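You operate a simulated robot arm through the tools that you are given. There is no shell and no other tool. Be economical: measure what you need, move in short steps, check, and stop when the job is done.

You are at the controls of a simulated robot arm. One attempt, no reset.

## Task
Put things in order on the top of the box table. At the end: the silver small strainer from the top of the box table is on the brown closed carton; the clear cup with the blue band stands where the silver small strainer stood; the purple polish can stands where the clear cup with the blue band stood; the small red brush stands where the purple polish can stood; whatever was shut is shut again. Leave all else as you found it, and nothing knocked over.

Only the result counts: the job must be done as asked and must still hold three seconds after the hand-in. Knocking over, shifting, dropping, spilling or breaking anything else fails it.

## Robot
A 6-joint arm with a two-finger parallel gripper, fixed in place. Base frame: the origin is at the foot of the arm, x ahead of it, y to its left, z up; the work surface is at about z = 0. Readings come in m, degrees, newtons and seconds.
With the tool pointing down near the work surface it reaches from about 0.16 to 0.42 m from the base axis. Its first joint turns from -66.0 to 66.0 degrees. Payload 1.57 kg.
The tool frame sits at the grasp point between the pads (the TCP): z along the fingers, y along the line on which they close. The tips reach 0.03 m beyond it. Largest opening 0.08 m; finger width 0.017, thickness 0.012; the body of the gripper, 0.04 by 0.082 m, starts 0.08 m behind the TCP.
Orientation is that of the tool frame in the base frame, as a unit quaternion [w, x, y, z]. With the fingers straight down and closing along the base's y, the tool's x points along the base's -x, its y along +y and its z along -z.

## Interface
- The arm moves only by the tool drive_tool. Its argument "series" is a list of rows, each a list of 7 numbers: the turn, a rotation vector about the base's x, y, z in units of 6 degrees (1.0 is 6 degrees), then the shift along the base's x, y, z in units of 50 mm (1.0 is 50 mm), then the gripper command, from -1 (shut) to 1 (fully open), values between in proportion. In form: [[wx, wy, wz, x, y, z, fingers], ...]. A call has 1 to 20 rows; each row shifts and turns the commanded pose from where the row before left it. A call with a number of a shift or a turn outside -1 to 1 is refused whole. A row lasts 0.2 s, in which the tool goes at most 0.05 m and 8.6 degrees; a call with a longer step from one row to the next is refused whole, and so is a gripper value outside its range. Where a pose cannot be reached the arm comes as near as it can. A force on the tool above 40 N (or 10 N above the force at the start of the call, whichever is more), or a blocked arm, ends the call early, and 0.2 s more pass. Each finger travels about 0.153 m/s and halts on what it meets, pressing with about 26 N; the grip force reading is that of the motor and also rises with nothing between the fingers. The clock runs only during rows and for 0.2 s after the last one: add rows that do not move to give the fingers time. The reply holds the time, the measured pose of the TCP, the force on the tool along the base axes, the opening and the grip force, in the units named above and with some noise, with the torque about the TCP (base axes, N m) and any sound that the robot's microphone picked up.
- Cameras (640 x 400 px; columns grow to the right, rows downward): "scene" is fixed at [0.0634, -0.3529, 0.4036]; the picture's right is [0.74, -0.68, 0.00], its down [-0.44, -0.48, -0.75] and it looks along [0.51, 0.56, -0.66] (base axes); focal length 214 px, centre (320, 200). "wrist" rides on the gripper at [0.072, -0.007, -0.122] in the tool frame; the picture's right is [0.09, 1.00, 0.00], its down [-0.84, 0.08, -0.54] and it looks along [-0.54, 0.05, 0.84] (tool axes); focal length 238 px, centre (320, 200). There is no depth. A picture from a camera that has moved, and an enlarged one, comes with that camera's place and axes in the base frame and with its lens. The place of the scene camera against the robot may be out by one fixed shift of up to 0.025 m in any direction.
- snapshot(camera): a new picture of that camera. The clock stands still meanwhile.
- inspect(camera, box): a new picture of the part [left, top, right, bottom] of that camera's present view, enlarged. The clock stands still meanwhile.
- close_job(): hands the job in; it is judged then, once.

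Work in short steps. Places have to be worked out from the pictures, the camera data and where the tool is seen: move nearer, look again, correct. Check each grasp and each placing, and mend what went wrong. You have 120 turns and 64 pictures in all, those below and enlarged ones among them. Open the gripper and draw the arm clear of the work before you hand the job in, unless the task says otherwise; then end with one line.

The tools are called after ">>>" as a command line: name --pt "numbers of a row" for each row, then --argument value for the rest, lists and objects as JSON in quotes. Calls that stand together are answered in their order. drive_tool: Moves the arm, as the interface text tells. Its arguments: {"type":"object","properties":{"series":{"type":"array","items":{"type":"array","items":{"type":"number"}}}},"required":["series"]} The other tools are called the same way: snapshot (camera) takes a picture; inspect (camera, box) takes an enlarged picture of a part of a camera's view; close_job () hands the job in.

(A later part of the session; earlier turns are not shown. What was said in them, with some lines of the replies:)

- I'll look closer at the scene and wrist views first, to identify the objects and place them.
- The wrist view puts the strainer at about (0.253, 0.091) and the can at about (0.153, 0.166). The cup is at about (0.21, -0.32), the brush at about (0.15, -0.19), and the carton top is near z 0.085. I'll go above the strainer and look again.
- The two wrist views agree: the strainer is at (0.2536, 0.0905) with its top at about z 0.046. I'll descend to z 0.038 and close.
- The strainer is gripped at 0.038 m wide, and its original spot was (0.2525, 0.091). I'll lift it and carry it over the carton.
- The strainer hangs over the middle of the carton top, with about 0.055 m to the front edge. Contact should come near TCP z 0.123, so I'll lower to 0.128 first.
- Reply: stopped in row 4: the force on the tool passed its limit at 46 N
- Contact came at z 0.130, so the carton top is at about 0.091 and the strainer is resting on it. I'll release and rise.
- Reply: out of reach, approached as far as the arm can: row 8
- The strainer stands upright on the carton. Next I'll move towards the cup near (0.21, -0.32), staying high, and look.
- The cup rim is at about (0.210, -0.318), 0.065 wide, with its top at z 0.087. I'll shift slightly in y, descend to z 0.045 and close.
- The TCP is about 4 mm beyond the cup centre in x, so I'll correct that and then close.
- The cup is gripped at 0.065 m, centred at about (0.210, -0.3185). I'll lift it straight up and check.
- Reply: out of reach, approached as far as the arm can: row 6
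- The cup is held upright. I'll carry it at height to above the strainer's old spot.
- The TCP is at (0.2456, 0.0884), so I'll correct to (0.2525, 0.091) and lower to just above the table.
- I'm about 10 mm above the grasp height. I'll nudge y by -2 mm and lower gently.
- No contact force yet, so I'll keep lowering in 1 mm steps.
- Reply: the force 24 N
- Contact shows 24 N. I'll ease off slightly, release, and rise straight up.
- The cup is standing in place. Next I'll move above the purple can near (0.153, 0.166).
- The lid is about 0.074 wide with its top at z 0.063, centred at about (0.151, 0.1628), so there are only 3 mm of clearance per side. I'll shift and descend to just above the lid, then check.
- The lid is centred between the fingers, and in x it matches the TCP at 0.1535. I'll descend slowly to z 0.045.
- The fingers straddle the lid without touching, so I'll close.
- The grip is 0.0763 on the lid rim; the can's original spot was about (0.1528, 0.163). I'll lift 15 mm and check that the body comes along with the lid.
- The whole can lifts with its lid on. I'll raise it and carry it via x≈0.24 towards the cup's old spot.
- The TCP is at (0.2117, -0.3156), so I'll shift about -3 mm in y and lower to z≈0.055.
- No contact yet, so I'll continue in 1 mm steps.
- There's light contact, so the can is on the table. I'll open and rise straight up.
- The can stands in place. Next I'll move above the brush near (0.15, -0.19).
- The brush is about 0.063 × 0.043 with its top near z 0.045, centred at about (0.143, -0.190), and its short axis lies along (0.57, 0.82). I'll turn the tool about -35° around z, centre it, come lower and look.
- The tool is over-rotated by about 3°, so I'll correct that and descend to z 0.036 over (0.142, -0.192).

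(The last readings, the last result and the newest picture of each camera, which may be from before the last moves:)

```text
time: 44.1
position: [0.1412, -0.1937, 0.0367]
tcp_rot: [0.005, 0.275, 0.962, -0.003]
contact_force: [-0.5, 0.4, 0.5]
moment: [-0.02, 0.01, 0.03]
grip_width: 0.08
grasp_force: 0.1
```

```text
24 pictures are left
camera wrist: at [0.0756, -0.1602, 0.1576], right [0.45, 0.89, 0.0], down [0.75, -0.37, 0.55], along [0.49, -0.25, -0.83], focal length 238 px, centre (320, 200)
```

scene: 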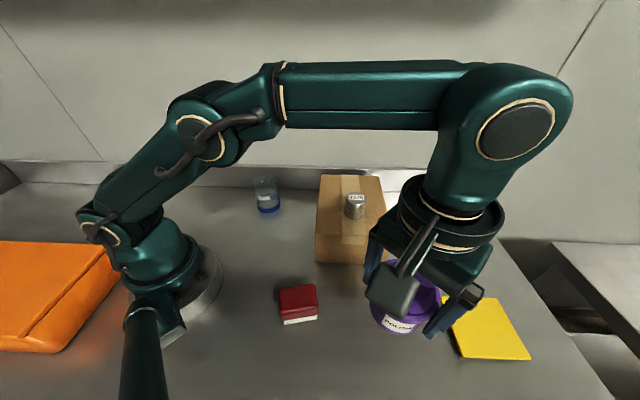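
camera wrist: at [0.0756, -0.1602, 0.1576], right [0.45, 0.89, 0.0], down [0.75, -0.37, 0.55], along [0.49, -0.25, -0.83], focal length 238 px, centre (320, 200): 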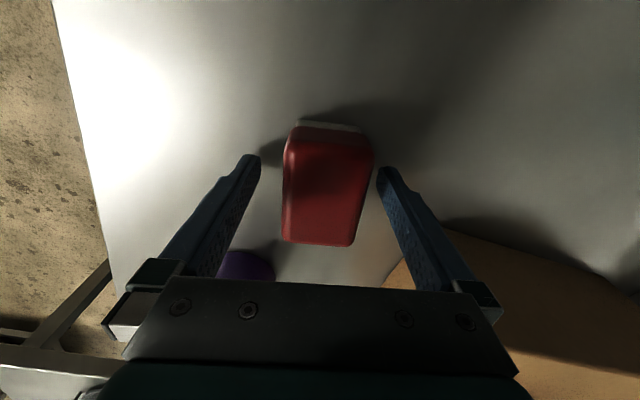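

The brush sits about 3.5 mm towards the right finger. I'll centre on it and close.

>>> drive_tool --pt "0 0 0 0.035 0.06 0 1" --pt "0 0 0 0 0 0 1" --pt "0 0 0 0 0 0 0.5" --pt "0 0 0 0 0 0 0.2" --pt "0 0 0 0 0 0 0" --pt "0 0 0 0 0 0 -0.3" --pt "0 0 0 0 0 0 -0.3"

>>> snapshot --camera "wrist"

```text
time: 45.7
position: [0.1436, -0.1896, 0.0364]
tcp_rot: [0.005, 0.276, 0.961, -0.004]
contact_force: [0.5, -0.7, 0.0]
moment: [0.01, -0.04, -0.03]
grip_width: 0.0452
grasp_force: 25.6
```

```text
23 pictures are left
camera wrist: at [0.078, -0.1572, 0.1571], right [0.45, 0.89, -0.01], down [0.75, -0.37, 0.55], along [0.49, -0.25, -0.83], focal length 238 px, centre (320, 200)
```

wrist: 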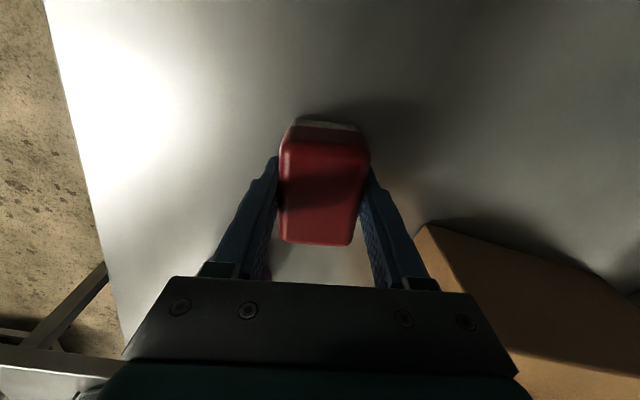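

The brush is gripped at 0.045 m. I'll lift it and carry it around to above the can's old spot.

>>> drive_tool --pt "0 0 0 0 0 0.4 -0.3" --pt "0 0 0 0 0 0.8 -0.3" --pt "0 0 0 0 0 0.9 -0.3" --pt "0 0 0 0 0 0.9 -0.3" --pt "0 0 0 0.44 0.6 0 -0.3" --pt "0 0 0 0.44 0.6 0 -0.3" --pt "0 0 0 0.44 0.6 0 -0.3" --pt "0 0 0 0.133 0.667 0 -0.3" --pt "0 0 0 0.133 0.667 0 -0.3" --pt "0 0 0 0.133 0.667 0 -0.3" --pt "0 0 0 -0.2 0.667 0 -0.3" --pt "0 0 0 -0.2 0.667 0 -0.3" --pt "0 0 0 -0.2 0.667 0 -0.3" --pt "0 0 0 -0.47 0.63 0 -0.3" --pt "0 0 0 -0.47 0.63 0 -0.3" --pt "0 0 0 0 0 0 -0.3"

>>> snapshot --camera "wrist"

>>> snapshot --camera "scene"

```text
time: 49.1
position: [0.1505, 0.1606, 0.1864]
tcp_rot: [0.005, 0.276, 0.961, -0.003]
contact_force: [0.1, -0.8, -0.8]
moment: [0.02, -0.02, -0.02]
grip_width: 0.0454
grasp_force: 25.8
```

```text
22 pictures are left
camera wrist: at [0.084, 0.1936, 0.3076], right [0.45, 0.89, -0.01], down [0.75, -0.37, 0.55], along [0.49, -0.25, -0.83], focal length 238 px, centre (320, 200)
```

wrist: 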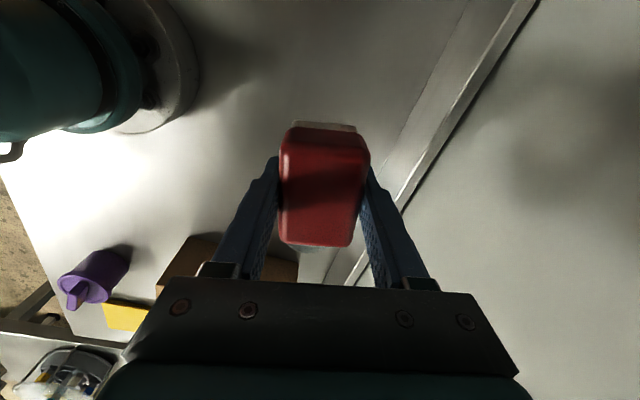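

```text
21 pictures are left
```

scene: 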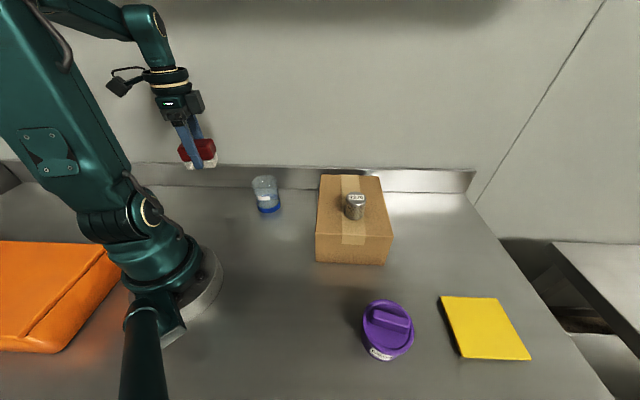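

I'm over the can's old spot. I'll make a small correction and lower to about 8 mm above placing height.

>>> drive_tool --pt "0 0 0 0.03 0.05 -0.4 -0.3" --pt "0 0 0 0 0 -0.6 -0.3" --pt "0 0 0 0 0 -0.6 -0.3" --pt "0 0 0 0 0 -0.6 -0.3" --pt "0 0 0 0 0 -0.4 -0.3" --pt "0 0 0 0 0 -0.2 -0.3" --pt "0 0 0 0 0 0 -0.3"

>>> snapshot --camera "wrist"

```text
time: 50.7
position: [0.1549, 0.1647, 0.0489]
tcp_rot: [0.004, 0.276, 0.961, -0.003]
contact_force: [0.7, -0.2, 0.1]
moment: [-0.02, 0.0, -0.04]
grip_width: 0.0454
grasp_force: 26.0
```

```text
20 pictures are left
camera wrist: at [0.0897, 0.1975, 0.169], right [0.45, 0.89, -0.01], down [0.75, -0.37, 0.55], along [0.49, -0.25, -0.83], focal length 238 px, centre (320, 200)
```

wrist: 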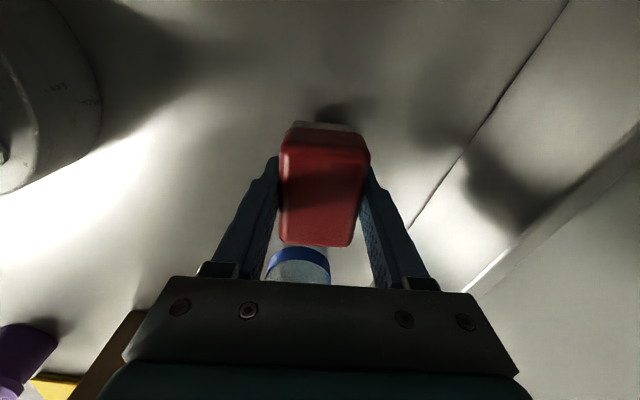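

>>> drive_tool --pt "0 0 0 -0.03 -0.03 -0.1 -0.3" --pt "0 0 0 0 0 -0.08 -0.3" --pt "0 0 0 0 0 -0.03 -0.3" --pt "0 0 0 0 0 0 -0.3"

```text
time: 51.7
position: [0.1528, 0.1652, 0.0368]
tcp_rot: [0.005, 0.275, 0.962, -0.002]
contact_force: [-0.4, 0.4, -0.1]
moment: [-0.02, -0.01, 0.0]
grip_width: 0.0456
grasp_force: 26.2
```

>>> drive_tool --pt "0 0 0 0 -0.03 -0.02 -0.3" --pt "0 0 0 0 0 -0.02 -0.3" --pt "0 0 0 0 0 0 -0.3"

```text
time: 52.5
position: [0.152, 0.1641, 0.0343]
tcp_rot: [0.006, 0.275, 0.962, -0.003]
contact_force: [-1.7, -3.2, 24.2]
moment: [0.01, -0.01, -0.04]
grip_width: 0.0454
grasp_force: 26.2
```

The brush is on the table. I'll ease off, release and rise.

>>> drive_tool --pt "0 0 0 0 0 0.015 -0.3" --pt "0 0 0 0 0 0 0.2" --pt "0 0 0 0 0 0 0.6" --pt "0 0 0 0 0 0 1" --pt "0 0 0 0 0 0 1" --pt "0 0 0 0 0 0.3 1" --pt "0 0 0 0 0 0.6 1" --pt "0 0 0 0 0 0.8 1" --pt "0 0 0 0 0 0.9 1" --pt "0 0 0 0 0 0.6 1" --pt "0 0 0 0 0 0 1"

>>> snapshot --camera "wrist"

>>> snapshot --camera "scene"

```text
time: 54.9
position: [0.1538, 0.1654, 0.1954]
tcp_rot: [0.005, 0.276, 0.961, -0.003]
contact_force: [0.9, -0.3, -0.2]
moment: [0.0, 0.01, 0.01]
grip_width: 0.0802
grasp_force: 0.1
```

```text
19 pictures are left
camera wrist: at [0.0884, 0.198, 0.3156], right [0.45, 0.89, 0.0], down [0.75, -0.37, 0.55], along [0.49, -0.25, -0.83], focal length 238 px, centre (320, 200)
```

wrist: 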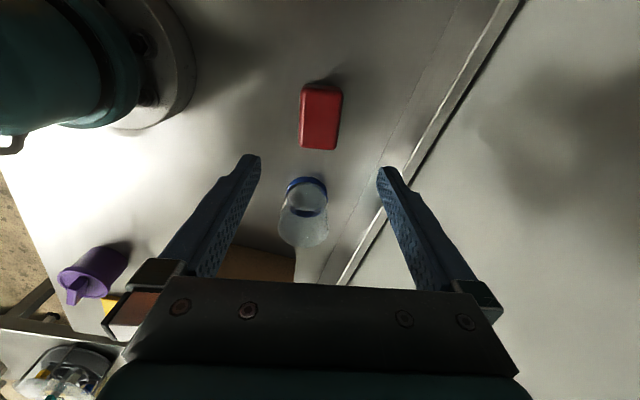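

```text
18 pictures are left
```

scene: 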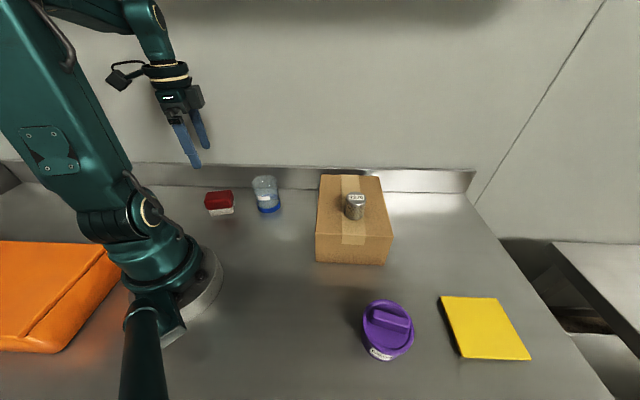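

All four objects stand in their places and nothing else has moved. I'll draw the arm up and clear.

>>> drive_tool --pt "0 0 0 0.1 -0.2 0.4 1" --pt "0 0 0 0.3 -0.65 0.38 1" --pt "0 0 0 0.3 -0.65 0.38 1" --pt "0 0 0 0.3 -0.65 0.38 1" --pt "0 0 0 0.3 -0.65 0.3 1" --pt "0 0 0 0.2 -0.6 0 1" --pt "0 0 0 0 0 0 1"

>>> snapshot --camera "scene"

>>> snapshot --camera "wrist"

```text
time: 56.5
position: [0.2295, -0.0055, 0.2874]
tcp_rot: [0.004, 0.275, 0.961, -0.003]
contact_force: [-0.3, -0.6, -0.2]
moment: [-0.01, 0.02, -0.02]
grip_width: 0.0799
grasp_force: 0.0
```

```text
17 pictures are left
```

scene: 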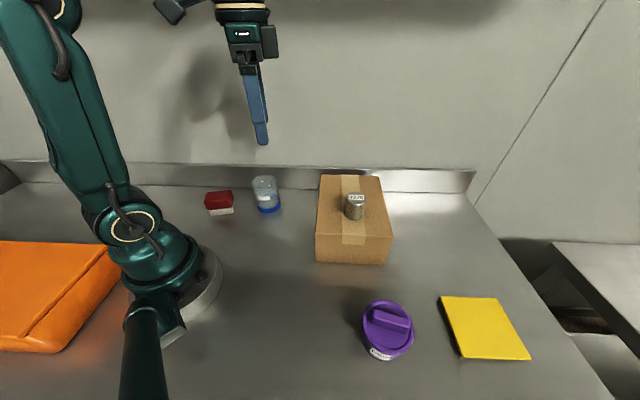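

```text
16 pictures are left
camera wrist: at [0.1631, 0.0275, 0.4075], right [0.45, 0.89, -0.01], down [0.75, -0.37, 0.55], along [0.49, -0.25, -0.83], focal length 238 px, centre (320, 200)
```

wrist: 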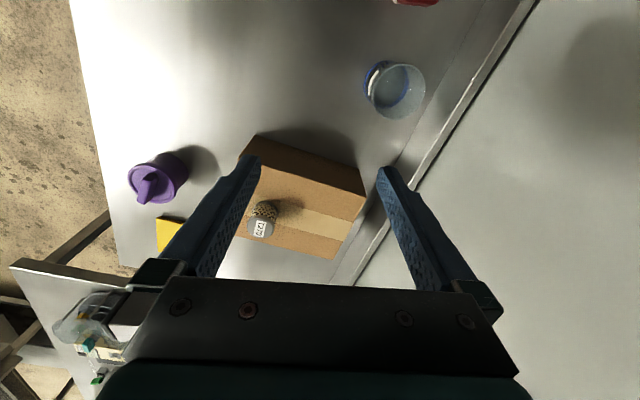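

The pictures show everything standing in its place, the can's lid still on, and the arm clear with the gripper open. I'm handing the job in.

>>> close_job

```text
The job is handed in.
```

The job is handed in: the strainer is on the carton, the cup stands where the strainer was, the can (still shut) where the cup was, and the brush where the can was; nothing was knocked over.
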